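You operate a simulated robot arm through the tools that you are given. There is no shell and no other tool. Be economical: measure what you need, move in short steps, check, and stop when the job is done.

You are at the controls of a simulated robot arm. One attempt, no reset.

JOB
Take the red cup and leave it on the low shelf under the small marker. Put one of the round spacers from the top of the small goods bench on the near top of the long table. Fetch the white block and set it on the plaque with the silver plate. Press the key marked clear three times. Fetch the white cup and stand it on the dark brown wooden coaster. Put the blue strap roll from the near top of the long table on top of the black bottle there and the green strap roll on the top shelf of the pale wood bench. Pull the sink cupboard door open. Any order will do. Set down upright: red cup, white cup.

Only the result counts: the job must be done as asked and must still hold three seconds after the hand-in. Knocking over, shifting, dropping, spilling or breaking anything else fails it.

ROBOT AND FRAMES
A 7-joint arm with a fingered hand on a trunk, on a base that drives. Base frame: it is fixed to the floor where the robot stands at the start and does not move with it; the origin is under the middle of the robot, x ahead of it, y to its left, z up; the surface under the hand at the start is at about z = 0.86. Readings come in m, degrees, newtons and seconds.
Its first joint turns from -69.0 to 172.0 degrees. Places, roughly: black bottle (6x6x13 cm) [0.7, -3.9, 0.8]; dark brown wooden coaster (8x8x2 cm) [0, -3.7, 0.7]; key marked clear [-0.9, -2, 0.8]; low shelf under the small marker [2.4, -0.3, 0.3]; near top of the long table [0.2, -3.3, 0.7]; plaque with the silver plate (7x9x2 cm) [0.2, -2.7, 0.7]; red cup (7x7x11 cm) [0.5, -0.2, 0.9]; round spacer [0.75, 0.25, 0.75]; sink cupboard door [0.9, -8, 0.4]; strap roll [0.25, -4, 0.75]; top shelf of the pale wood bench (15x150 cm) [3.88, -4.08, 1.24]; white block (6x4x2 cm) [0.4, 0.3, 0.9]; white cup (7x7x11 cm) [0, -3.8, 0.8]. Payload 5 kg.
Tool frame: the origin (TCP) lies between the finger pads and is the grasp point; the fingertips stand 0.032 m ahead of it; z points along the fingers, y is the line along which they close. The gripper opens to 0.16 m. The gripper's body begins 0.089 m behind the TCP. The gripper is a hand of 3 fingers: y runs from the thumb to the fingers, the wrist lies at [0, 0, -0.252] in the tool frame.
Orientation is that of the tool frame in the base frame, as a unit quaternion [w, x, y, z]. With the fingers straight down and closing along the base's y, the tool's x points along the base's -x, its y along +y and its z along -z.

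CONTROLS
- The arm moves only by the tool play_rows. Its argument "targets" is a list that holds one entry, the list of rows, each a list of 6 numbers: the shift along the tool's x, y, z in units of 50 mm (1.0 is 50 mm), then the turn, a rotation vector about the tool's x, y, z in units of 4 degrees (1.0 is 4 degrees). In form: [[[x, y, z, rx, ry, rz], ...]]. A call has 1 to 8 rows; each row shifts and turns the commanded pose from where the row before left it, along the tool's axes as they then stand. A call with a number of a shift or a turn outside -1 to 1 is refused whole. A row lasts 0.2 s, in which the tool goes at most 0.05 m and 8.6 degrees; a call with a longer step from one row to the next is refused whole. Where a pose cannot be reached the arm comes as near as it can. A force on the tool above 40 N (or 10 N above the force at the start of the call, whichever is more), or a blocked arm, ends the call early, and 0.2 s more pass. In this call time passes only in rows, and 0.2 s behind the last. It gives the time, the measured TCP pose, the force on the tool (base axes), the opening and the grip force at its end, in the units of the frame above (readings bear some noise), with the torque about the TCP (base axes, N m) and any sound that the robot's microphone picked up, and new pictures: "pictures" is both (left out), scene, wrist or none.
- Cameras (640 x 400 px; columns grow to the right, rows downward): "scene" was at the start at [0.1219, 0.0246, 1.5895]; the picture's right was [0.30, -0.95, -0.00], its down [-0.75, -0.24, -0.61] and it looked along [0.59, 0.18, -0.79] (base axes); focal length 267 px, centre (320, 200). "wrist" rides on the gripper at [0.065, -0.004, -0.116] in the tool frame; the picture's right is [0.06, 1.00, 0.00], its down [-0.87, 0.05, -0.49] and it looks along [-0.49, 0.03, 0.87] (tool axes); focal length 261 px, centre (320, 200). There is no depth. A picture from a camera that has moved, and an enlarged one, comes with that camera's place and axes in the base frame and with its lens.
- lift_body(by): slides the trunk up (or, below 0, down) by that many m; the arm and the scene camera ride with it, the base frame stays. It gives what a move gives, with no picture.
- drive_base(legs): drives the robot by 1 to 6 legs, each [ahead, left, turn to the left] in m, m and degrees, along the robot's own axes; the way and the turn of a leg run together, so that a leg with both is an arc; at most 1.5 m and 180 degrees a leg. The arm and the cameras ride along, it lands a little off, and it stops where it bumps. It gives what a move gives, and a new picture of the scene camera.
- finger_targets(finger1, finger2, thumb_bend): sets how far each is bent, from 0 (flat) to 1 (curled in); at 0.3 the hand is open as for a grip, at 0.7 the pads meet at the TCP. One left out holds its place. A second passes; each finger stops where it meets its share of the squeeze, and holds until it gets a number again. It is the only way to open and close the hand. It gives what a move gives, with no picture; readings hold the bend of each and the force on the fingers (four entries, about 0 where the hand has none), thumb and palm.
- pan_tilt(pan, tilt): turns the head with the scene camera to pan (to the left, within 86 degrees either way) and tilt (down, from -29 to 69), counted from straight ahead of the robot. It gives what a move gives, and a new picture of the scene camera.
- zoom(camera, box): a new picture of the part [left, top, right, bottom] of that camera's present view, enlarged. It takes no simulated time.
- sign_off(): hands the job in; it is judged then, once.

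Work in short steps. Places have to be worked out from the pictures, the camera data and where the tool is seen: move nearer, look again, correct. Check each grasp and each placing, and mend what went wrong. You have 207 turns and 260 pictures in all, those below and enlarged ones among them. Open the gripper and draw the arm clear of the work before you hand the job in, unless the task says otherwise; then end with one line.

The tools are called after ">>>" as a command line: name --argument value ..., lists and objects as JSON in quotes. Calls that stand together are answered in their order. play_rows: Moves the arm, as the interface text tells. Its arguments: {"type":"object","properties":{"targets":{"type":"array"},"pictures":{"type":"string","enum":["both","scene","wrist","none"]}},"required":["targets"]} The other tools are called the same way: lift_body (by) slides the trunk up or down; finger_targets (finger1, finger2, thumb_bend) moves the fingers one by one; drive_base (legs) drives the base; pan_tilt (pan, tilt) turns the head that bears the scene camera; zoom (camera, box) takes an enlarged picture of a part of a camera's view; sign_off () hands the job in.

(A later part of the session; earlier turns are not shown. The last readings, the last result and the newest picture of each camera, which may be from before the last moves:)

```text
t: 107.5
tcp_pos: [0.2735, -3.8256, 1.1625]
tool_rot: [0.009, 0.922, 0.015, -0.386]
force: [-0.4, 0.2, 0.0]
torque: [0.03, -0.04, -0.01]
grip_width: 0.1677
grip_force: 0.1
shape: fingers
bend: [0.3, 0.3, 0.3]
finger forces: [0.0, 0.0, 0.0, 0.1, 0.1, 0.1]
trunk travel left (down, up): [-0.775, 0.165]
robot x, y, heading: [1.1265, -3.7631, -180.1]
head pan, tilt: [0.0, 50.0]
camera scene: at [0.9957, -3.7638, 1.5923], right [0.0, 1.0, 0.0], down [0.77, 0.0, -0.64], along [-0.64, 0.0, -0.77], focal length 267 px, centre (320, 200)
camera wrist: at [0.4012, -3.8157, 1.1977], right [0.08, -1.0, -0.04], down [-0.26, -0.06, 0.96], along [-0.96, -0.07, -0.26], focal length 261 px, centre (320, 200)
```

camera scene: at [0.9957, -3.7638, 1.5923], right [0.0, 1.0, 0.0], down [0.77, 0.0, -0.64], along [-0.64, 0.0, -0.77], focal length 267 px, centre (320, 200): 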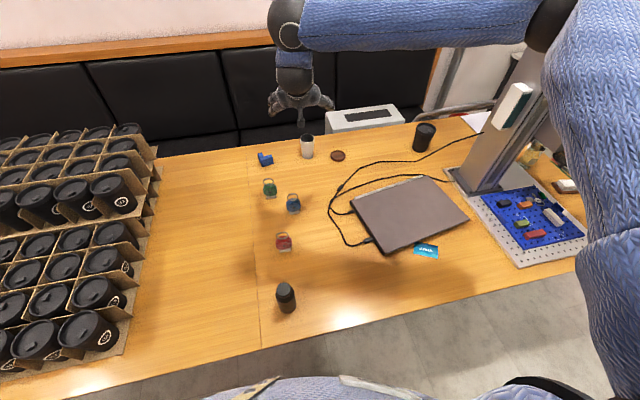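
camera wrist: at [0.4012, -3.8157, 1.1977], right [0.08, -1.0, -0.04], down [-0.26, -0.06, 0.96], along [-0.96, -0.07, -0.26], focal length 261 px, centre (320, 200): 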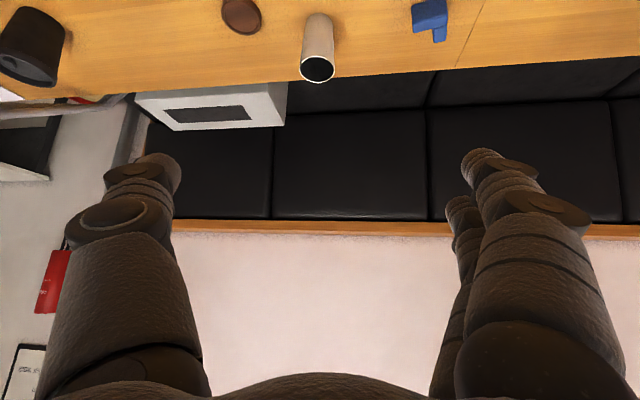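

Cup from the wrist view: ≈(0.008,−3.827). I approach along the tool axis to ~0.17 m short.

>>> play_rows --targets '[[[0.234, -0.03, 0.91, 0, 0, 0], [0.234, -0.03, 0.91, 0, 0, 0], [0.234, -0.03, 0.91, 0, 0, 0], [0.234, -0.03, 0.91, 0, 0, 0], [0.234, -0.03, 0.91, 0, 0, 0], [0.234, -0.03, 0.91, 0, 0, 0]]]' --pictures "both"

```text
t: 109.0
tcp_pos: [0.126, -3.8204, 0.9186]
tool_rot: [0.008, 0.923, 0.015, -0.385]
force: [-0.7, 0.1, -0.4]
torque: [-0.01, -0.02, 0.01]
grip_width: 0.1678
grip_force: 0.1
shape: fingers
bend: [0.3, 0.3, 0.3]
finger forces: [0.0, 0.1, 0.0, 0.0, 0.0, 0.0]
trunk travel left (down, up): [-0.775, 0.165]
robot x, y, heading: [1.1213, -3.7635, -180.0]
head pan, tilt: [0.0, 50.0]
camera scene: at [0.9943, -3.7633, 1.5923], right [0.0, 1.0, 0.0], down [0.77, 0.0, -0.64], along [-0.64, 0.0, -0.77], focal length 267 px, centre (320, 200)
camera wrist: at [0.2544, -3.8126, 0.9531], right [0.08, -1.0, -0.04], down [-0.26, -0.06, 0.96], along [-0.96, -0.06, -0.26], focal length 261 px, centre (320, 200)
```

scene: 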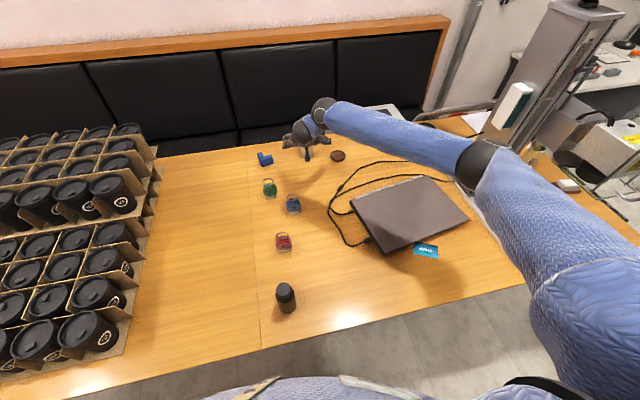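
wrist: 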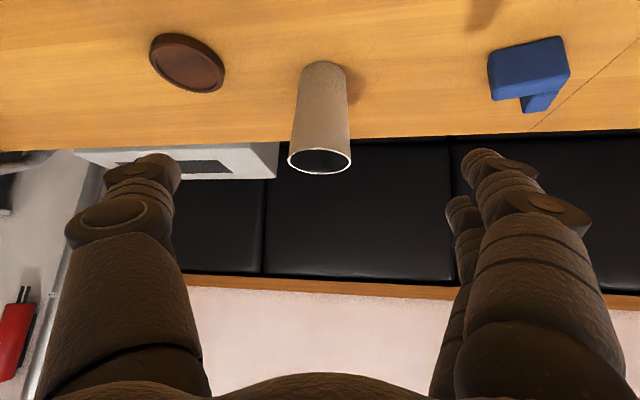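

Aligned. I advance 0.171 m along the tool axis to the cup, then close.

>>> play_rows --targets '[[[0.02, 0, 0.9, 0, 0, 0], [0.02, 0, 0.9, 0, 0, 0], [0.02, 0, 0.9, 0, 0, 0], [0.02, 0.02, 0.7, 0, 0, 0]]]' --pictures "both"

```text
t: 110.0
tcp_pos: [0.0083, -3.827, 0.7979]
tool_rot: [0.009, 0.923, 0.016, -0.385]
force: [0.5, -0.2, -0.4]
torque: [0.0, -0.07, -0.02]
grip_width: 0.1678
grip_force: 0.1
shape: fingers
bend: [0.3, 0.3, 0.3]
finger forces: [0.1, 0.1, 0.0, 0.0, 0.1, 0.0]
trunk travel left (down, up): [-0.775, 0.165]
robot x, y, heading: [1.1252, -3.7702, -179.9]
head pan, tilt: [0.0, 50.0]
camera scene: at [0.9952, -3.7646, 1.5923], right [0.0, 1.0, 0.0], down [0.77, 0.0, -0.64], along [-0.64, 0.0, -0.77], focal length 267 px, centre (320, 200)
camera wrist: at [0.1368, -3.8182, 0.8321], right [0.08, -1.0, -0.04], down [-0.26, -0.06, 0.96], along [-0.96, -0.07, -0.26], focal length 261 px, centre (320, 200)
```

scene: 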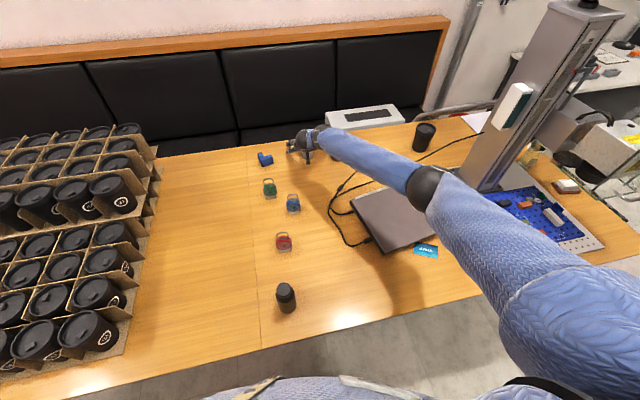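
wrist: 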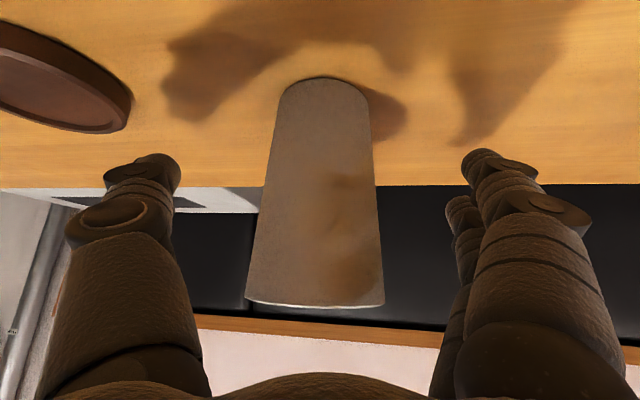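

>>> finger_targets --finger1 0.6 --finger2 0.6 --thumb_bend 0.6

>>> zoom --camera "wrist" --box '[0, 0, 640, 400]'

```text
t: 111.0
tcp_pos: [0.0098, -3.8268, 0.7992]
tool_rot: [0.007, 0.923, 0.015, -0.385]
force: [-0.1, -0.3, -0.1]
torque: [-0.03, 0.01, -0.03]
grip_width: 0.0586
grip_force: 4.0
shape: fingers
bend: [0.57, 0.59, 0.59]
finger forces: [3.6, 0.5, 0.0, 0.1, 4.1, 0.1]
trunk travel left (down, up): [-0.775, 0.165]
robot x, y, heading: [1.1228, -3.7612, -180.1]
head pan, tilt: [0.0, 50.0]
```

```text
1.00 times, centred on (320, 200) of wrist (not enlarged: the box is as wide or as high as the picture)
camera zoom: at [0.1374, -3.8182, 0.8325], right [0.08, -1.0, -0.04], down [-0.26, -0.06, 0.96], along [-0.96, -0.07, -0.26], focal length 261 px, centre (320, 200)
```

zoom: 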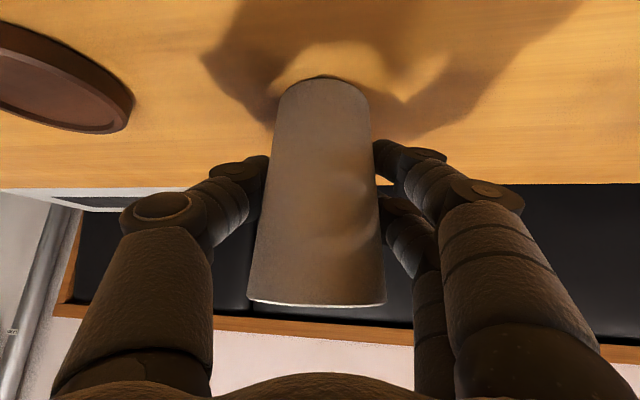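

Contact on all digits; I squeeze a bit more and lift 4 cm straight up.

>>> finger_targets --finger1 0.66 --finger2 0.66 --thumb_bend 0.66

>>> play_rows --targets '[[[-0.285, 0, -0.28, 0, 0, 0], [-0.285, 0, -0.28, 0, 0, 0]]]' --pictures "both"

```text
t: 112.0
tcp_pos: [0.0103, -3.8275, 0.7975]
tool_rot: [0.008, 0.923, 0.015, -0.384]
force: [-0.5, 0.6, -0.6]
torque: [0.0, -0.01, -0.03]
grip_width: 0.0571
grip_force: 10.3
shape: fingers
bend: [0.57, 0.6, 0.63]
finger forces: [5.4, 4.8, 0.1, 0.0, 10.4, 0.1]
trunk travel left (down, up): [-0.775, 0.165]
robot x, y, heading: [1.1237, -3.7667, -179.7]
head pan, tilt: [0.0, 50.0]
```

```text
t: 112.5
tcp_pos: [0.0094, -3.8268, 0.8375]
tool_rot: [0.008, 0.923, 0.015, -0.385]
force: [-0.1, -0.1, -2.0]
torque: [-0.05, 0.0, 0.05]
grip_width: 0.0569
grip_force: 9.2
shape: fingers
bend: [0.56, 0.6, 0.63]
finger forces: [5.3, 4.6, 0.0, 0.1, 9.8, 0.1]
trunk travel left (down, up): [-0.775, 0.165]
robot x, y, heading: [1.1225, -3.7667, -179.8]
head pan, tilt: [0.0, 50.0]
camera scene: at [0.9957, -3.7637, 1.5923], right [0.0, 1.0, 0.0], down [0.77, 0.0, -0.64], along [-0.64, 0.0, -0.77], focal length 267 px, centre (320, 200)
camera wrist: at [0.1369, -3.818, 0.8718], right [0.08, -1.0, -0.04], down [-0.26, -0.06, 0.96], along [-0.96, -0.06, -0.26], focal length 261 px, centre (320, 200)
```

scene: 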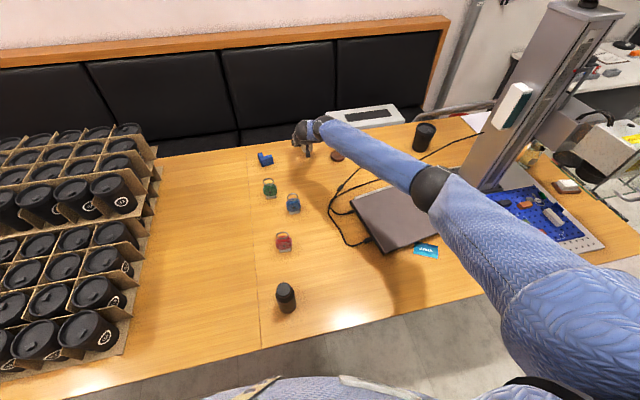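
wrist: 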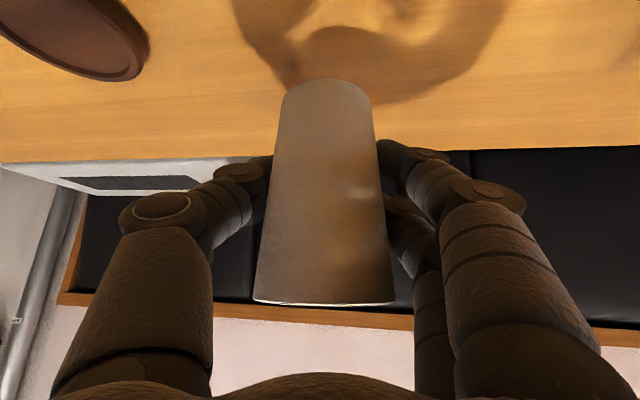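

The cup is held upright. I move it over the coaster (≈(0.020,−3.680)).

>>> play_rows --targets '[[[0.052, -0.733, -0.058, 0, 0, 0], [0.052, -0.733, -0.058, 0, 0, 0], [0.052, -0.733, -0.058, 0, 0, 0], [0.052, -0.733, -0.058, 0, 0, 0]]]' --pictures "both"

>>> zoom --camera "scene" --box '[280, 110, 400, 185]'

```text
t: 113.5
tcp_pos: [0.0191, -3.6799, 0.838]
tool_rot: [0.009, 0.923, 0.016, -0.385]
force: [0.3, -0.4, -2.2]
torque: [0.02, -0.01, -0.01]
grip_width: 0.0569
grip_force: 10.1
shape: fingers
bend: [0.56, 0.6, 0.63]
finger forces: [5.2, 4.6, 0.0, 0.0, 9.4, 0.0]
trunk travel left (down, up): [-0.775, 0.165]
robot x, y, heading: [1.1231, -3.7682, -180.0]
head pan, tilt: [0.0, 50.0]
camera scene: at [0.9957, -3.7627, 1.5923], right [0.0, 1.0, 0.0], down [0.77, 0.0, -0.64], along [-0.64, 0.0, -0.77], focal length 267 px, centre (320, 200)
camera wrist: at [0.1476, -3.6712, 0.8722], right [0.08, -1.0, -0.04], down [-0.26, -0.06, 0.96], along [-0.96, -0.07, -0.26], focal length 261 px, centre (320, 200)
```

scene: 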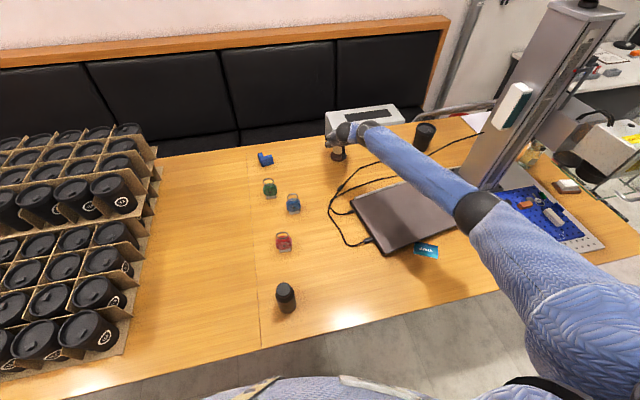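
wrist: 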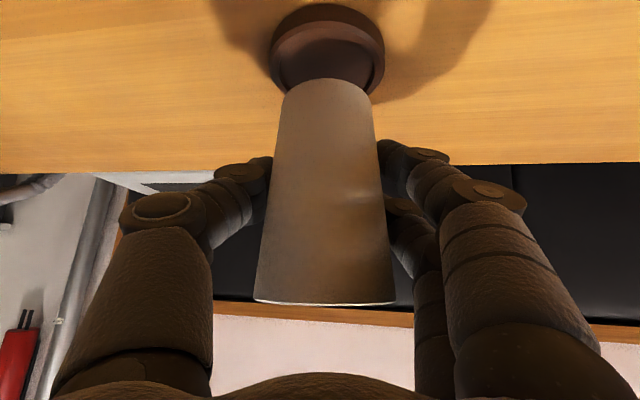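

```text
5.33 times, centred on (340, 148) of scene
camera zoom: at [0.9957, -3.7627, 1.5923], right [0.0, 1.0, 0.0], down [0.77, 0.0, -0.64], along [-0.64, 0.0, -0.77], focal length 1422 px, centre (213, 480)
```

zoom: 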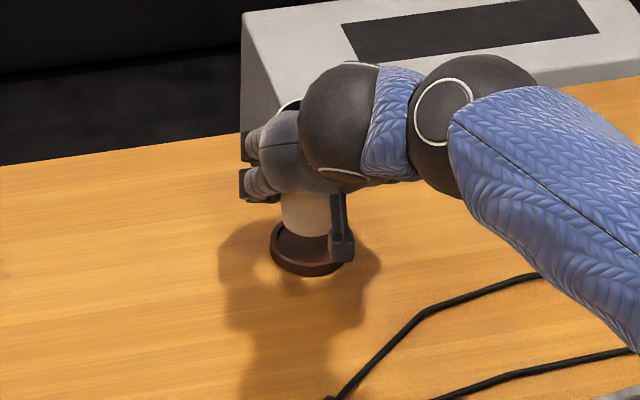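

Cup is centred within millimetres; I nudge +5 mm in x and lower toward the coaster.

>>> play_rows --targets '[[[0.07, -0.04, -0.07, 0, 0, 0], [0.114, 0, 0.112, 0, 0, 0], [0.114, 0, 0.112, 0, 0, 0]]]' --pictures "wrist"

>>> zoom --camera "scene" --box '[280, 110, 400, 185]'

```text
t: 114.3
tcp_pos: [0.0257, -3.6766, 0.8227]
tool_rot: [0.008, 0.923, 0.015, -0.385]
force: [-0.1, 0.4, -1.4]
torque: [0.01, -0.01, 0.03]
grip_width: 0.057
grip_force: 10.1
shape: fingers
bend: [0.56, 0.6, 0.63]
finger forces: [5.1, 4.7, 0.0, 0.1, 9.4, 0.0]
trunk travel left (down, up): [-0.775, 0.165]
robot x, y, heading: [1.1264, -3.7657, -179.7]
head pan, tilt: [0.0, 50.0]
camera wrist: at [0.1534, -3.6682, 0.8564], right [0.08, -1.0, -0.04], down [-0.26, -0.06, 0.96], along [-0.96, -0.07, -0.26], focal length 261 px, centre (320, 200)
```

wrist: 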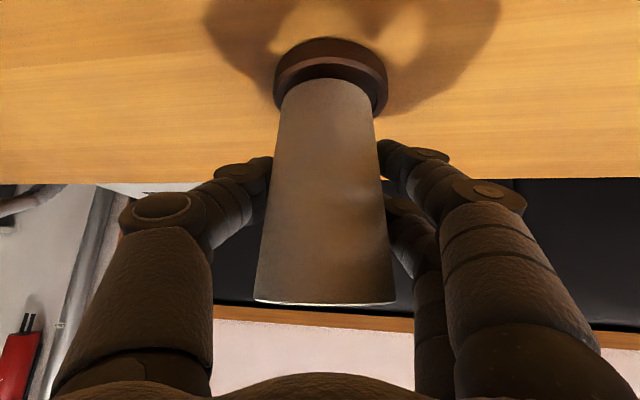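

```text
5.33 times, centred on (340, 148) of scene
camera zoom: at [0.9957, -3.7631, 1.5923], right [0.0, 1.0, 0.0], down [0.77, 0.0, -0.64], along [-0.64, 0.0, -0.77], focal length 1422 px, centre (213, 480)
```

zoom: 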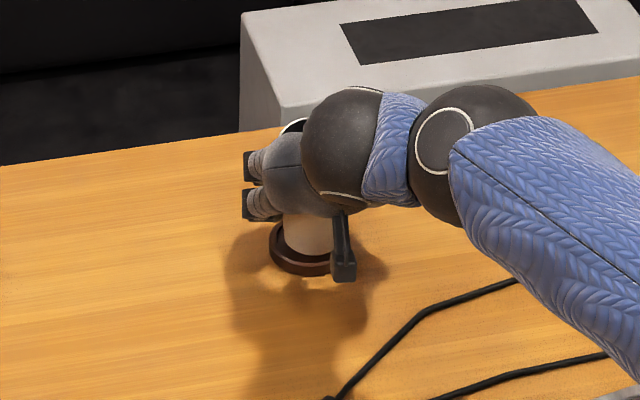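

>>> play_rows --targets '[[[0.0285, 0, 0.028, 0, 0, 0], [0.0285, 0, 0.028, 0, 0, 0], [0.0285, 0, 0.028, 0, 0, 0]]]' --pictures "none"

>>> play_rows --targets '[[[0.0285, 0, 0.028, 0, 0, 0]]]' --pictures "wrist"

```text
t: 115.2
tcp_pos: [0.0249, -3.6777, 0.8172]
tool_rot: [0.008, 0.923, 0.015, -0.385]
force: [0.2, -0.6, -1.7]
torque: [-0.04, -0.02, 0.03]
grip_width: 0.0575
grip_force: 9.6
shape: fingers
bend: [0.56, 0.6, 0.63]
finger forces: [5.2, 4.7, 0.0, 0.0, 9.4, 0.0]
trunk travel left (down, up): [-0.775, 0.165]
robot x, y, heading: [1.1276, -3.7634, -180.0]
head pan, tilt: [0.0, 50.0]
```

```text
t: 115.5
tcp_pos: [0.0257, -3.6774, 0.8145]
tool_rot: [0.007, 0.923, 0.015, -0.384]
force: [1.2, 0.1, -2.1]
torque: [-0.03, -0.01, 0.04]
grip_width: 0.0572
grip_force: 9.3
shape: fingers
bend: [0.56, 0.6, 0.63]
finger forces: [5.1, 4.6, 0.0, 0.0, 9.6, 0.0]
trunk travel left (down, up): [-0.775, 0.165]
robot x, y, heading: [1.124, -3.7705, -179.8]
head pan, tilt: [0.0, 50.0]
camera wrist: at [0.1534, -3.669, 0.8494], right [0.08, -1.0, -0.04], down [-0.26, -0.06, 0.96], along [-0.96, -0.06, -0.26], focal length 261 px, centre (320, 200)
```

wrist: 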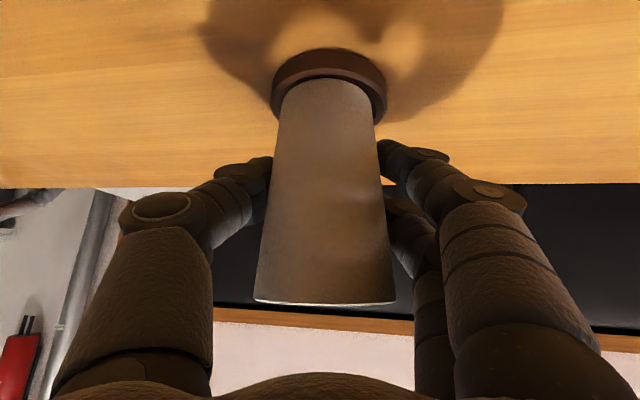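

>>> play_rows --targets '[[[0.0285, 0, 0.028, 0, 0, 0], [0.0285, 0, 0.028, 0, 0, 0]]]' --pictures "none"

>>> play_rows --targets '[[[0.0285, 0, 0.028, 0, 0, 0]]]' --pictures "wrist"

```text
t: 116.2
tcp_pos: [0.0259, -3.677, 0.8127]
tool_rot: [0.008, 0.922, 0.015, -0.386]
force: [-1.1, 0.7, 4.7]
torque: [-0.1, 0.07, -0.02]
grip_width: 0.0572
grip_force: 10.2
shape: fingers
bend: [0.56, 0.6, 0.63]
finger forces: [5.4, 5.2, 0.0, 0.1, 9.9, 0.0]
trunk travel left (down, up): [-0.775, 0.165]
robot x, y, heading: [1.123, -3.7666, -179.9]
head pan, tilt: [0.0, 50.0]
```

```text
t: 116.5
tcp_pos: [0.0257, -3.6769, 0.8121]
tool_rot: [0.009, 0.922, 0.016, -0.386]
force: [-1.4, 0.3, 11.1]
torque: [-0.14, 0.13, -0.04]
grip_width: 0.0572
grip_force: 10.3
shape: fingers
bend: [0.57, 0.6, 0.63]
finger forces: [5.4, 4.9, 0.0, 0.0, 10.5, 0.0]
trunk travel left (down, up): [-0.775, 0.165]
robot x, y, heading: [1.1217, -3.7658, -180.0]
head pan, tilt: [0.0, 50.0]
camera wrist: at [0.1533, -3.6692, 0.8454], right [0.08, -1.0, -0.04], down [-0.26, -0.06, 0.96], along [-0.96, -0.06, -0.26], focal length 261 px, centre (320, 200)
```

wrist: 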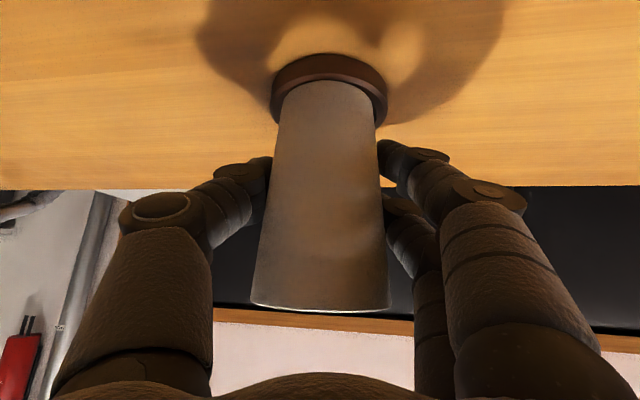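

Contact with the coaster (11 N). I relieve slightly and open.

>>> play_rows --targets '[[[-0.028, 0, -0.028, 0, 0, 0]]]' --pictures "none"

>>> finger_targets --finger1 0.5 --finger2 0.5 --thumb_bend 0.5

>>> finger_targets --finger1 0.35 --finger2 0.35 --thumb_bend 0.35

>>> zoom --camera "wrist" --box '[0, 0, 640, 400]'

```text
t: 117.0
tcp_pos: [0.0258, -3.6765, 0.8115]
tool_rot: [0.007, 0.923, 0.015, -0.385]
force: [-2.0, 0.6, 7.5]
torque: [-0.18, 0.14, -0.03]
grip_width: 0.057
grip_force: 10.3
shape: fingers
bend: [0.57, 0.6, 0.63]
finger forces: [5.6, 5.4, 0.0, 0.0, 9.9, 0.0]
trunk travel left (down, up): [-0.775, 0.165]
robot x, y, heading: [1.123, -3.768, -179.9]
head pan, tilt: [0.0, 50.0]
```

```text
t: 118.0
tcp_pos: [0.0261, -3.6774, 0.8113]
tool_rot: [0.008, 0.923, 0.016, -0.385]
force: [-0.5, 0.2, 0.0]
torque: [0.01, -0.02, 0.05]
grip_width: 0.0866
grip_force: 0.1
shape: fingers
bend: [0.5, 0.5, 0.5]
finger forces: [0.0, 0.1, 0.1, 0.0, 0.0, 0.1]
trunk travel left (down, up): [-0.775, 0.165]
robot x, y, heading: [1.1286, -3.7654, -179.7]
head pan, tilt: [0.0, 50.0]
```

```text
t: 119.0
tcp_pos: [0.0257, -3.6765, 0.8102]
tool_rot: [0.008, 0.923, 0.015, -0.385]
force: [0.4, -0.1, -0.1]
torque: [0.02, 0.02, 0.02]
grip_width: 0.1478
grip_force: 0.0
shape: fingers
bend: [0.35, 0.35, 0.35]
finger forces: [0.1, 0.0, 0.0, 0.0, 0.1, 0.1]
trunk travel left (down, up): [-0.775, 0.165]
robot x, y, heading: [1.1255, -3.7642, -180.2]
head pan, tilt: [0.0, 50.0]
```

```text
1.00 times, centred on (320, 200) of wrist (not enlarged: the box is as wide or as high as the picture)
camera zoom: at [0.1535, -3.6687, 0.8455], right [0.08, -1.0, -0.04], down [-0.26, -0.06, 0.96], along [-0.96, -0.07, -0.26], focal length 261 px, centre (320, 200)
```

zoom: 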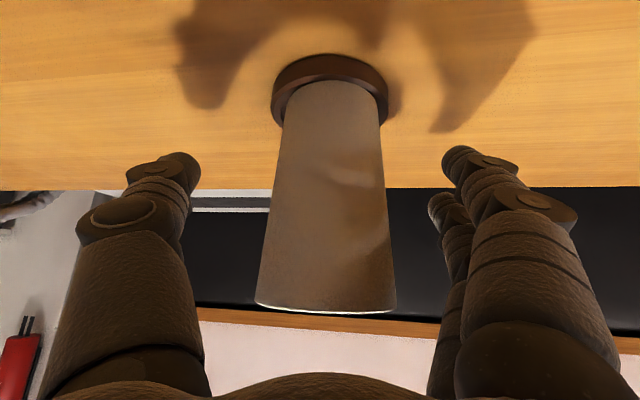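

The cup stands on the coaster. I withdraw along the tool axis and view.

>>> play_rows --targets '[[[0, 0, -0.9, 0, 0, 0], [0, 0, -0.9, 0, 0, 0], [0, 0, -0.9, 0, 0, 0], [0, 0, -0.9, 0, 0, 0], [0, 0, -0.9, 0, 0, 0], [0, 0, -0.9, 0, 0, 0], [0, 0, -0.9, 0, 0, 0]]]' --pictures "wrist"

>>> zoom --camera "scene" --box '[240, 110, 380, 210]'

```text
t: 120.5
tcp_pos: [0.2481, -3.6679, 1.0349]
tool_rot: [0.005, 0.923, 0.016, -0.385]
force: [0.2, -5.7, 1.9]
torque: [0.37, -0.08, -0.45]
grip_width: 0.1485
grip_force: 0.1
shape: fingers
bend: [0.35, 0.35, 0.35]
finger forces: [0.0, 0.0, 0.1, 0.1, 0.0, 0.0]
trunk travel left (down, up): [-0.775, 0.165]
robot x, y, heading: [1.123, -3.7682, -179.8]
head pan, tilt: [0.0, 50.0]
camera wrist: at [0.3758, -3.6593, 1.0687], right [0.08, -1.0, -0.05], down [-0.26, -0.07, 0.96], along [-0.96, -0.06, -0.26], focal length 261 px, centre (320, 200)
```

wrist: 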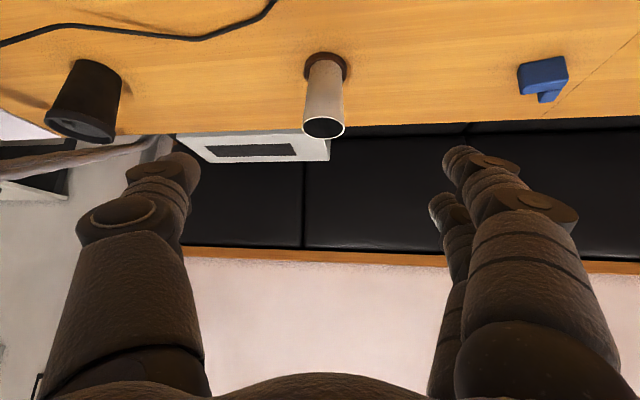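

```text
4.00 times, centred on (310, 160) of scene
camera zoom: at [0.9965, -3.7629, 1.5924], right [0.0, 1.0, 0.0], down [0.77, 0.0, -0.64], along [-0.64, 0.0, -0.77], focal length 1066 px, centre (360, 360)
```

zoom: 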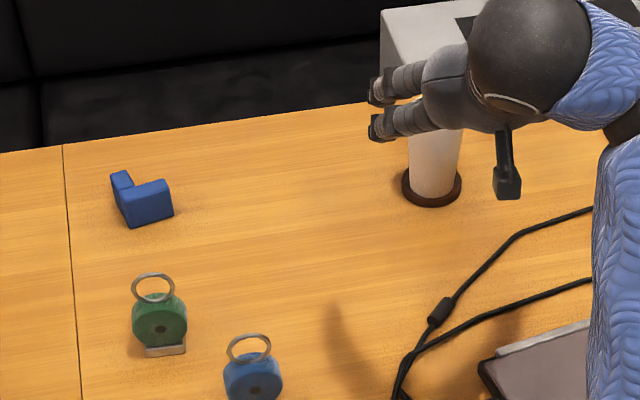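

A small sideways force appeared (−5.7 N); I check whether the arm's elbow touches the pillar.

>>> zoom --camera "scene" --box '[0, 0, 640, 400]'

```text
1.00 times, centred on (320, 200) of scene (not enlarged: the box is as wide or as high as the picture)
camera zoom: at [0.9965, -3.7629, 1.5924], right [0.0, 1.0, 0.0], down [0.77, 0.0, -0.64], along [-0.64, 0.0, -0.77], focal length 267 px, centre (320, 200)
```

zoom: 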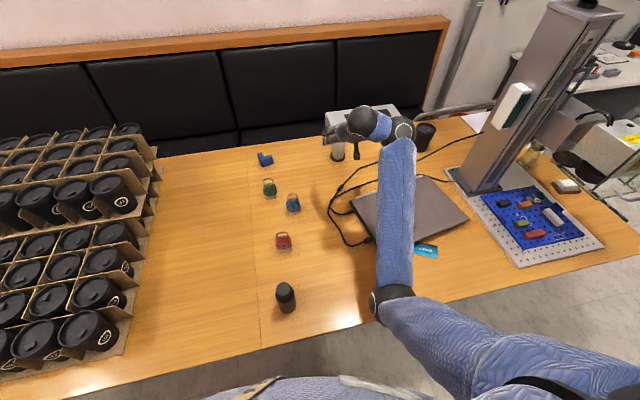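

Arm is clear. I rotate the tool back to vertical and move above the blue and green rolls for a close look.

>>> play_rows --targets '[[[0, 0, 0, 0, 0.94, 0], [0, 0, 0, 0, 0.94, 0], [0, 0, 0, 0, 0.94, 0], [0, 0, 0, 0, 0.94, 0], [0, 0, 0, 0, 0.94, 0], [0, 0, 0, 0, 0.94, 0], [0, 0, 0, 0, 0.94, 0], [0, 0, 0, 0, 0.94, 0]]]' --pictures "none"

>>> play_rows --targets '[[[0, 0, 0, 0, 0.94, 0], [0, 0, 0, 0, 0.94, 0], [0, 0, 0, 0, 0.94, 0], [0, 0, 0, 0, 0.94, 0]]]' --pictures "none"

>>> play_rows --targets '[[[0.1, 0.8, 0, 0, 0, 0], [0.1, 0.8, 0, 0, 0, 0], [0.1, 0.8, 0, 0, 0, 0], [0.1, 0.8, 0, 0, 0, 0], [0.1, 0.8, 0, 0, 0, 0], [0.1, 0.5, 0, 0, 0, 0]]]' --pictures "both"

```text
t: 122.3
tcp_pos: [0.2491, -3.6701, 1.0343]
tool_rot: [0.004, 0.983, 0.019, -0.182]
force: [0.5, -0.3, 0.0]
torque: [0.05, -0.02, -0.01]
grip_width: 0.1485
grip_force: 0.0
shape: fingers
bend: [0.35, 0.35, 0.35]
finger forces: [0.0, 0.0, 0.0, 0.0, 0.0, 0.0]
out of reach, approached as far as the arm can: row 8
trunk travel left (down, up): [-0.775, 0.165]
robot x, y, heading: [1.1211, -3.7662, -179.5]
head pan, tilt: [0.0, 50.0]
```

```text
t: 123.3
tcp_pos: [0.2551, -3.66, 1.0116]
tool_rot: [0.002, 0.987, 0.018, -0.159]
force: [0.4, -0.3, 0.8]
torque: [0.02, 0.0, 0.01]
grip_width: 0.1485
grip_force: 0.0
shape: fingers
bend: [0.35, 0.35, 0.35]
finger forces: [0.0, 0.0, 0.0, 0.0, 0.0, 0.1]
out of reach, approached as far as the arm can: row 1, 2, 3, 4
trunk travel left (down, up): [-0.775, 0.165]
robot x, y, heading: [1.1214, -3.77, -179.8]
head pan, tilt: [0.0, 50.0]
```

```text
t: 124.8
tcp_pos: [0.2935, -3.8824, 1.0009]
tool_rot: [0.003, 0.987, 0.017, -0.159]
force: [0.2, -0.1, 0.8]
torque: [-0.01, 0.01, 0.01]
grip_width: 0.1483
grip_force: 0.0
shape: fingers
bend: [0.35, 0.35, 0.35]
finger forces: [0.0, 0.0, 0.0, 0.1, 0.1, 0.1]
trunk travel left (down, up): [-0.775, 0.165]
robot x, y, heading: [1.1247, -3.7641, -179.8]
head pan, tilt: [0.0, 50.0]
camera scene: at [0.996, -3.7641, 1.5923], right [0.0, 1.0, 0.0], down [0.77, 0.0, -0.64], along [-0.64, 0.0, -0.77], focal length 267 px, centre (320, 200)
camera wrist: at [0.391, -3.8737, 1.0899], right [0.09, -1.0, -0.02], down [-0.67, -0.08, 0.74], along [-0.74, -0.06, -0.67], focal length 261 px, centre (320, 200)
```

scene: 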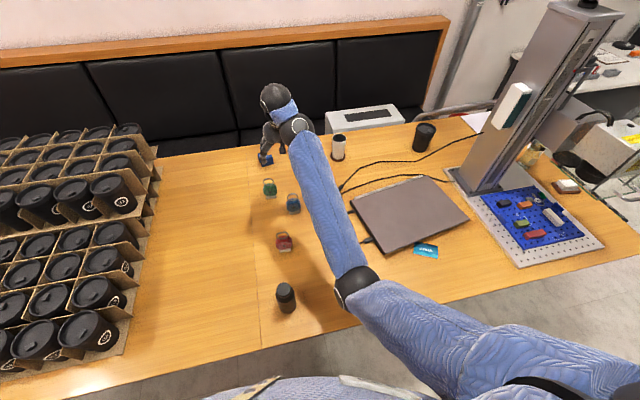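
wrist: 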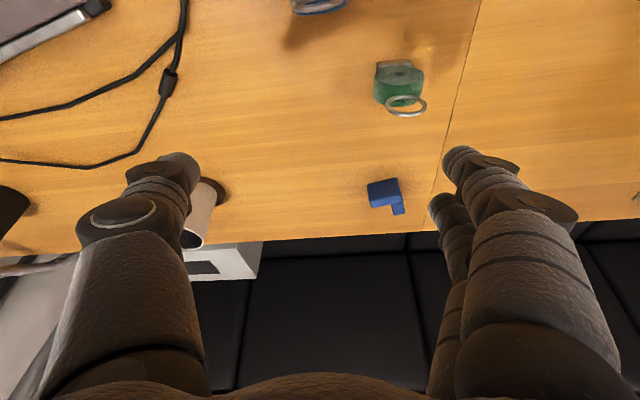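

Finishing the rotation to vertical while moving back a little in +x.

>>> play_rows --targets '[[[0.8, 0, 0, 0, 0.92, 0], [0.8, 0, 0, 0, 0.92, 0], [0.4, 0, 0, 0, 0.92, 0], [0, 0, 0, 0, 0.92, 0], [0, 0, 0, 0, 0.92, 0]]]' --pictures "wrist"

>>> zoom --camera "scene" --box '[250, 165, 330, 225]'

```text
t: 126.2
tcp_pos: [0.3314, -3.8792, 0.8454]
tool_rot: [-0.017, 1.0, 0.01, 0.001]
force: [0.0, -0.3, -1.0]
torque: [-0.04, 0.01, 0.0]
grip_width: 0.1483
grip_force: 0.0
shape: fingers
bend: [0.35, 0.35, 0.35]
finger forces: [0.0, 0.0, 0.0, 0.0, 0.0, 0.0]
out of reach, approached as far as the arm can: row 1, 2, 3, 4, 5
trunk travel left (down, up): [-0.775, 0.165]
robot x, y, heading: [1.1278, -3.7659, -180.1]
head pan, tilt: [0.0, 50.0]
stopped in row 5: the arm was blocked; the commanded pose is now the measured one
camera wrist: at [0.3952, -3.8783, 0.9615], right [0.08, -1.0, -0.03], down [-0.87, -0.09, 0.49], along [-0.49, -0.01, -0.87], focal length 261 px, centre (320, 200)
```

wrist: 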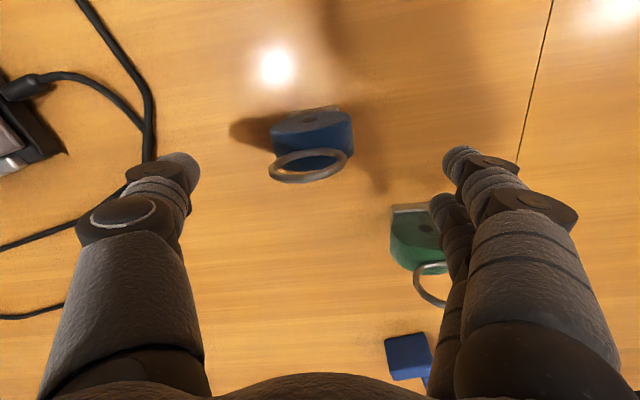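

```text
6.67 times, centred on (290, 195) of scene
camera zoom: at [0.9964, -3.7641, 1.5924], right [0.0, 1.0, 0.0], down [0.77, 0.0, -0.64], along [-0.64, 0.0, -0.77], focal length 1778 px, centre (520, 233)
```

zoom: 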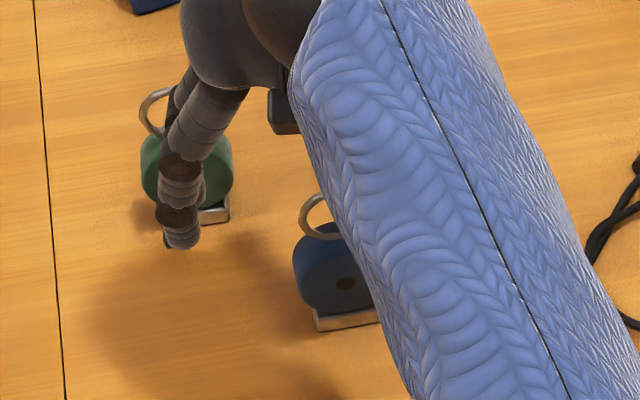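

The arm reached a poor elbow configuration and sank. I raise the whole trunk vertically to clear the rolls.

>>> lift_body --by 0.16

>>> pan_tilt --pan 0 --tilt 45

```text
t: 128.0
tcp_pos: [0.3313, -3.8792, 1.0043]
tool_rot: [-0.018, 1.0, 0.01, 0.001]
force: [0.1, 0.6, -0.2]
torque: [-0.01, 0.01, 0.0]
grip_width: 0.1482
grip_force: 0.1
shape: fingers
bend: [0.35, 0.35, 0.35]
finger forces: [0.1, 0.0, 0.0, 0.1, 0.0, 0.1]
trunk travel left (down, up): [-0.935, 0.005]
robot x, y, heading: [1.1248, -3.7664, -179.7]
head pan, tilt: [0.0, 50.0]
```

```text
t: 128.6
tcp_pos: [0.3314, -3.8795, 1.0053]
tool_rot: [-0.018, 1.0, 0.01, 0.001]
force: [-0.6, 0.2, 0.3]
torque: [0.01, 0.03, -0.02]
grip_width: 0.1483
grip_force: 0.1
shape: fingers
bend: [0.35, 0.35, 0.35]
finger forces: [0.0, 0.0, 0.0, 0.1, 0.0, 0.1]
trunk travel left (down, up): [-0.935, 0.005]
robot x, y, heading: [1.1271, -3.766, -180.0]
head pan, tilt: [0.0, 45.0]
camera scene: at [0.9915, -3.7637, 1.7592], right [0.0, 1.0, 0.0], down [0.71, 0.0, -0.71], along [-0.71, 0.0, -0.71], focal length 267 px, centre (320, 200)
```

scene: 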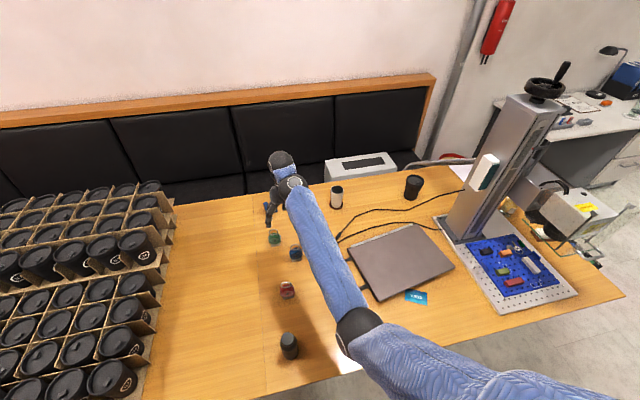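

Rolls are undisturbed. I try retracting upward and toward the robot to recover a better elbow posture.

>>> play_rows --targets '[[[0.5, 0.3, -0.8, 0, 0, 0], [0.5, 0.3, -0.8, 0, 0, 0], [0.5, 0.3, -0.8, 0, 0, 0], [0.5, 0.3, -0.8, 0, 0, 0], [0.5, 0.3, -0.8, 0, 0, 0], [0.5, 0.3, -0.8, 0, 0, 0], [0.8, 0.3, 0, 0, 0, 0], [0.8, 0.3, 0, 0, 0, 0]]]' --pictures "scene"

```text
t: 130.2
tcp_pos: [0.3389, -3.9413, 0.994]
tool_rot: [-0.08, 0.996, -0.032, -0.003]
force: [0.2, -0.1, 0.7]
torque: [-0.01, 0.0, -0.01]
grip_width: 0.1489
grip_force: 0.1
shape: fingers
bend: [0.35, 0.35, 0.35]
finger forces: [0.0, 0.0, 0.1, 0.0, 0.1, 0.0]
out of reach, approached as far as the arm can: row 1, 2, 3, 4, 5, 6, 7
trunk travel left (down, up): [-0.935, 0.005]
robot x, y, heading: [1.1214, -3.7622, -179.9]
head pan, tilt: [0.0, 45.0]
stopped in row 7: the arm was blocked; the commanded pose is now the measured one
camera scene: at [0.9921, -3.7632, 1.7593], right [0.0, 1.0, 0.0], down [0.71, 0.0, -0.71], along [-0.71, 0.0, -0.71], focal length 267 px, centre (320, 200)
```

scene: 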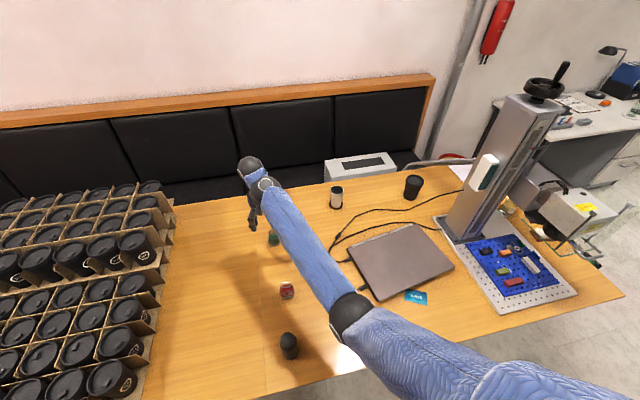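

I'll work with the trunk high (which suits this posture at low TCP heights). A closer look at the rolls first.

>>> zoom --camera "scene" --box '[250, 220, 320, 270]'

>>> zoom --camera "wrist" --box '[0, 0, 640, 400]'

```text
8.00 times, centred on (285, 245) of scene
camera zoom: at [0.9921, -3.7632, 1.7593], right [0.0, 1.0, 0.0], down [0.71, 0.0, -0.71], along [-0.71, 0.0, -0.71], focal length 2133 px, centre (600, -160)
```

zoom: 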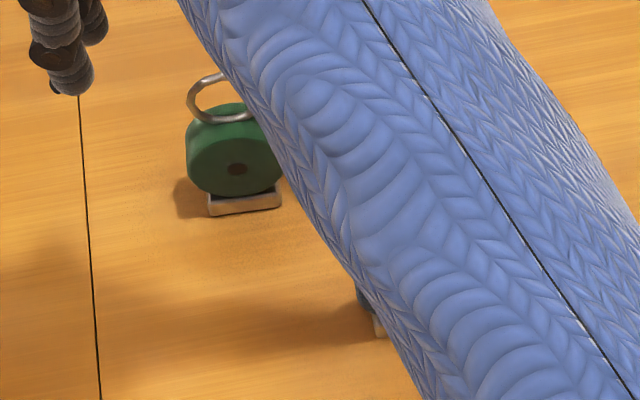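

```text
1.00 times, centred on (320, 200) of wrist (not enlarged: the box is as wide or as high as the picture)
camera zoom: at [0.404, -3.9607, 1.1075], right [0.0, -0.99, -0.16], down [-0.87, -0.08, 0.49], along [-0.49, 0.14, -0.86], focal length 261 px, centre (320, 200)
```

zoom: 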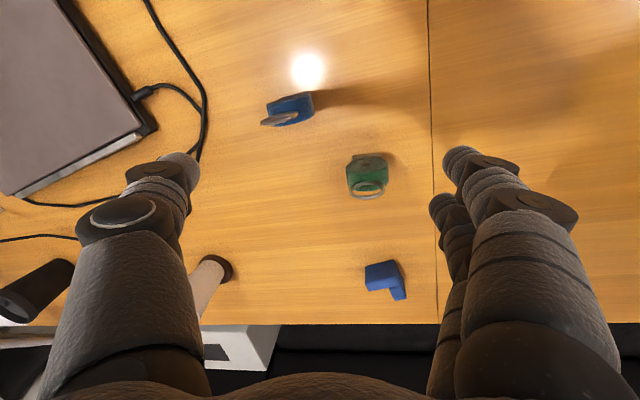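

I lower to z≈0.90 over the blue roll while straightening the tool.

>>> play_rows --targets '[[[0, -0.275, 0.52, 0, 0, 0], [0, -0.275, 0.52, -0.5, 0, -0.2], [0, -0.275, 0.52, -0.6, 0, -0.24], [0, -0.275, 0.52, -0.6, 0, -0.24], [0, 0, 0, -0.6, 0, -0.24]]]' --pictures "wrist"

```text
t: 131.6
tcp_pos: [0.3252, -3.8493, 0.905]
tool_rot: [-0.012, 1.0, -0.005, -0.012]
force: [-0.1, -0.6, 0.2]
torque: [0.03, 0.02, -0.03]
grip_width: 0.1483
grip_force: 0.0
shape: fingers
bend: [0.35, 0.35, 0.35]
finger forces: [0.0, 0.0, 0.0, 0.1, 0.0, 0.1]
trunk travel left (down, up): [-0.935, 0.005]
robot x, y, heading: [1.1239, -3.7691, -180.1]
head pan, tilt: [0.0, 45.0]
stopped in row 5: the arm was blocked; the commanded pose is now the measured one
camera wrist: at [0.3941, -3.8488, 1.0171], right [0.05, -1.0, -0.03], down [-0.86, -0.06, 0.51], along [-0.51, 0.0, -0.86], focal length 261 px, centre (320, 200)
```

wrist: 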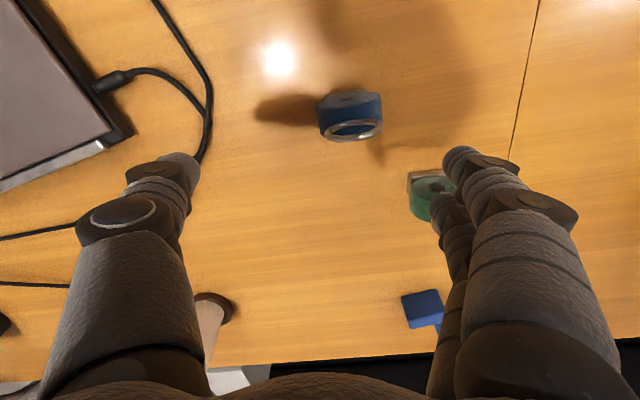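

Blocked again; I look at where the elbow is.

>>> pan_tilt --pan -10 --tilt 60

```text
t: 132.3
tcp_pos: [0.3265, -3.8501, 0.9047]
tool_rot: [-0.011, 1.0, -0.005, -0.012]
force: [0.5, -0.8, -1.2]
torque: [-0.04, 0.0, 0.02]
grip_width: 0.1486
grip_force: 0.1
shape: fingers
bend: [0.35, 0.35, 0.35]
finger forces: [0.0, 0.0, 0.1, 0.0, 0.0, 0.0]
trunk travel left (down, up): [-0.935, 0.005]
robot x, y, heading: [1.1224, -3.763, -180.0]
head pan, tilt: [-10.0, 60.0]
camera scene: at [1.0074, -3.752, 1.7398], right [0.17, 0.98, 0.0], down [0.85, -0.15, -0.5], along [-0.49, 0.09, -0.87], focal length 267 px, centre (320, 200)
```

scene: 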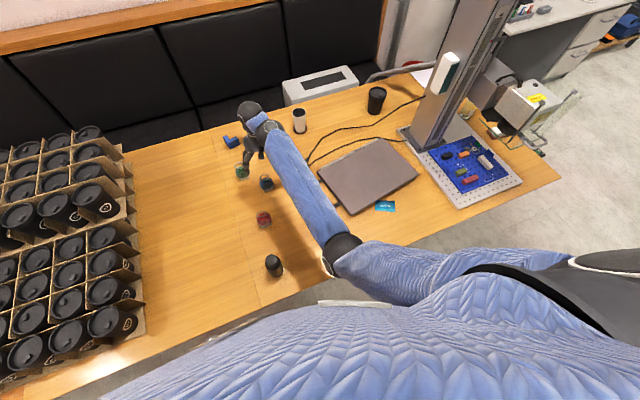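

The upper arm lies across the robot's chest (elbow low). To recover the elbow-up posture, I tilt the tool forward while rising, then extend high.

>>> play_rows --targets '[[[-0.04, 0, -0.6, 0, -0.95, 0], [-0.08, 0, -0.59, 0, -0.95, 0], [-0.12, 0, -0.58, 0, -0.95, 0], [-0.16, 0, -0.58, 0, -0.95, 0], [-0.2, 0, -0.56, 0, -0.95, 0], [-0.24, 0, -0.55, 0, -0.95, 0], [-0.28, 0, -0.53, 0, -0.95, 0], [-0.32, 0, -0.51, 0, -0.95, 0]]]' --pictures "none"

>>> play_rows --targets '[[[-0.35, 0, -0.48, 0, -0.95, 0], [-0.38, 0, -0.46, 0, -0.95, 0], [-0.42, 0, -0.43, 0, -0.95, 0], [-0.45, 0, -0.4, 0, -0.95, 0], [-0.47, 0, -0.37, 0, -0.95, 0], [-0.5, 0, -0.34, 0, -0.95, 0], [-0.52, 0, -0.3, 0, -0.95, 0], [-0.54, 0, -0.26, 0, -0.95, 0]]]' --pictures "scene"

```text
t: 134.1
tcp_pos: [0.3167, -3.858, 1.144]
tool_rot: [-0.011, 0.962, -0.002, -0.273]
force: [0.1, -0.3, -0.2]
torque: [-0.02, 0.01, 0.01]
grip_width: 0.1488
grip_force: 0.0
shape: fingers
bend: [0.35, 0.35, 0.35]
finger forces: [0.0, 0.0, 0.1, 0.0, 0.0, 0.1]
trunk travel left (down, up): [-0.935, 0.005]
robot x, y, heading: [1.1187, -3.7676, -180.0]
head pan, tilt: [-10.0, 60.0]
```

```text
t: 135.9
tcp_pos: [0.297, -3.8597, 1.3815]
tool_rot: [-0.011, 0.857, 0.001, -0.516]
force: [0.0, 1.1, 0.1]
torque: [0.02, 0.06, 0.03]
grip_width: 0.1486
grip_force: 0.0
shape: fingers
bend: [0.35, 0.35, 0.35]
finger forces: [0.0, 0.0, 0.0, 0.0, 0.0, 0.1]
trunk travel left (down, up): [-0.935, 0.005]
robot x, y, heading: [1.1259, -3.7685, -179.9]
head pan, tilt: [-10.0, 60.0]
camera scene: at [1.0075, -3.7513, 1.7397], right [0.17, 0.98, 0.0], down [0.85, -0.15, -0.5], along [-0.49, 0.09, -0.87], focal length 267 px, centre (320, 200)
```

scene: 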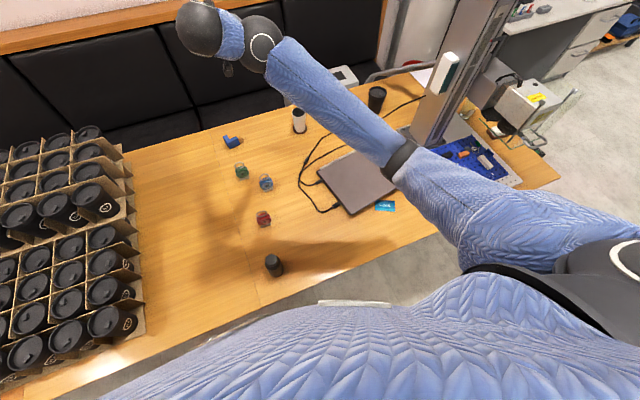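

Arm is now extended high. I pitch the tool back toward vertical here, hoping the elbow lifts.

>>> play_rows --targets '[[[0, 0, 0, 0, 0.95, 0], [0, 0, 0, 0, 0.95, 0], [0, 0, 0, 0, 0.95, 0], [0, 0, 0, 0, 0.95, 0], [0, 0, 0, 0, 0.95, 0], [0, 0, 0, 0, 0.95, 0], [0, 0, 0, 0, 0.95, 0], [0, 0, 0, 0, 0.95, 0]]]' --pictures "scene"

```text
t: 137.7
tcp_pos: [0.2848, -3.8384, 1.3247]
tool_rot: [-0.011, 0.952, -0.001, -0.305]
force: [0.1, -0.1, -0.3]
torque: [0.03, -0.02, 0.03]
grip_width: 0.1487
grip_force: 0.1
shape: fingers
bend: [0.35, 0.35, 0.35]
finger forces: [0.1, 0.0, 0.0, 0.0, 0.0, 0.0]
out of reach, approached as far as the arm can: row 6, 7, 8
trunk travel left (down, up): [-0.935, 0.005]
robot x, y, heading: [1.1231, -3.7649, -180.0]
head pan, tilt: [-10.0, 60.0]
camera scene: at [1.0079, -3.7518, 1.7398], right [0.17, 0.98, 0.0], down [0.85, -0.15, -0.5], along [-0.49, 0.09, -0.87], focal length 267 px, centre (320, 200)
```

scene: 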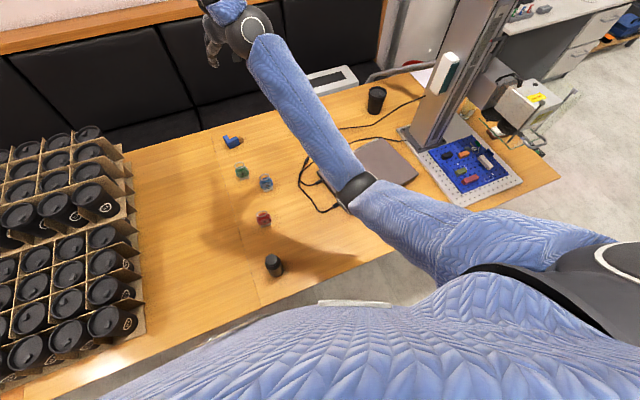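

Elbow stays low, but with ~35° forward tilt the arm works. I'll grasp the rolls with that tilt; descending toward the blue roll.

>>> play_rows --targets '[[[0.6, 0.08, 0.662, 0, 0, 0], [0.6, 0.08, 0.662, 0, 0, 0], [0.6, 0.08, 0.662, 0, 0, 0], [0.6, 0.08, 0.662, 0, 0, 0], [0.6, 0.08, 0.662, 0, 0, 0], [0.6, 0.08, 0.662, 0, 0, 0], [0.6, 0.08, 0.662, 0, 0, 0]]]' --pictures "both"

```text
t: 139.3
tcp_pos: [0.3207, -3.8595, 1.0142]
tool_rot: [-0.011, 0.952, -0.001, -0.305]
force: [0.4, -0.2, 0.3]
torque: [-0.02, 0.01, -0.01]
grip_width: 0.1488
grip_force: 0.0
shape: fingers
bend: [0.35, 0.35, 0.35]
finger forces: [0.0, 0.0, 0.0, 0.0, 0.0, 0.0]
trunk travel left (down, up): [-0.935, 0.005]
robot x, y, heading: [1.1207, -3.7619, -179.8]
head pan, tilt: [-10.0, 60.0]
camera scene: at [1.007, -3.7512, 1.7398], right [0.17, 0.98, 0.0], down [0.85, -0.15, -0.5], along [-0.49, 0.09, -0.87], focal length 267 px, centre (320, 200)
camera wrist: at [0.4397, -3.8577, 1.0707], right [0.04, -1.0, -0.06], down [-0.42, -0.07, 0.9], along [-0.91, -0.01, -0.42], focal length 261 px, centre (320, 200)
```

scene: 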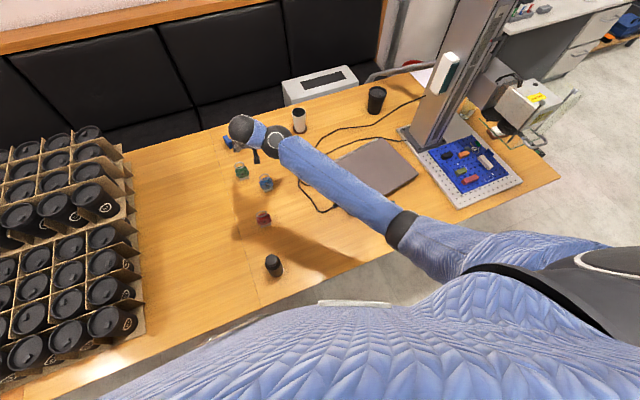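
wrist: 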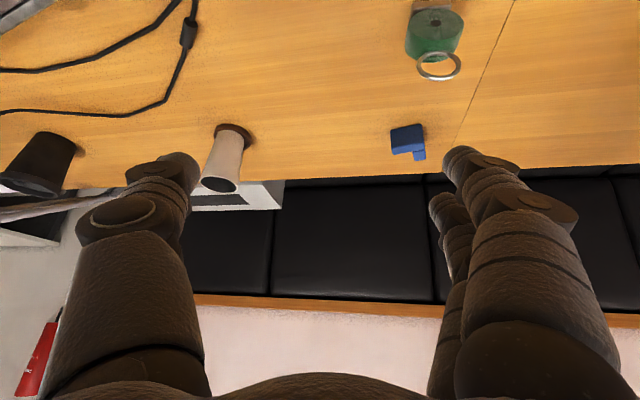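

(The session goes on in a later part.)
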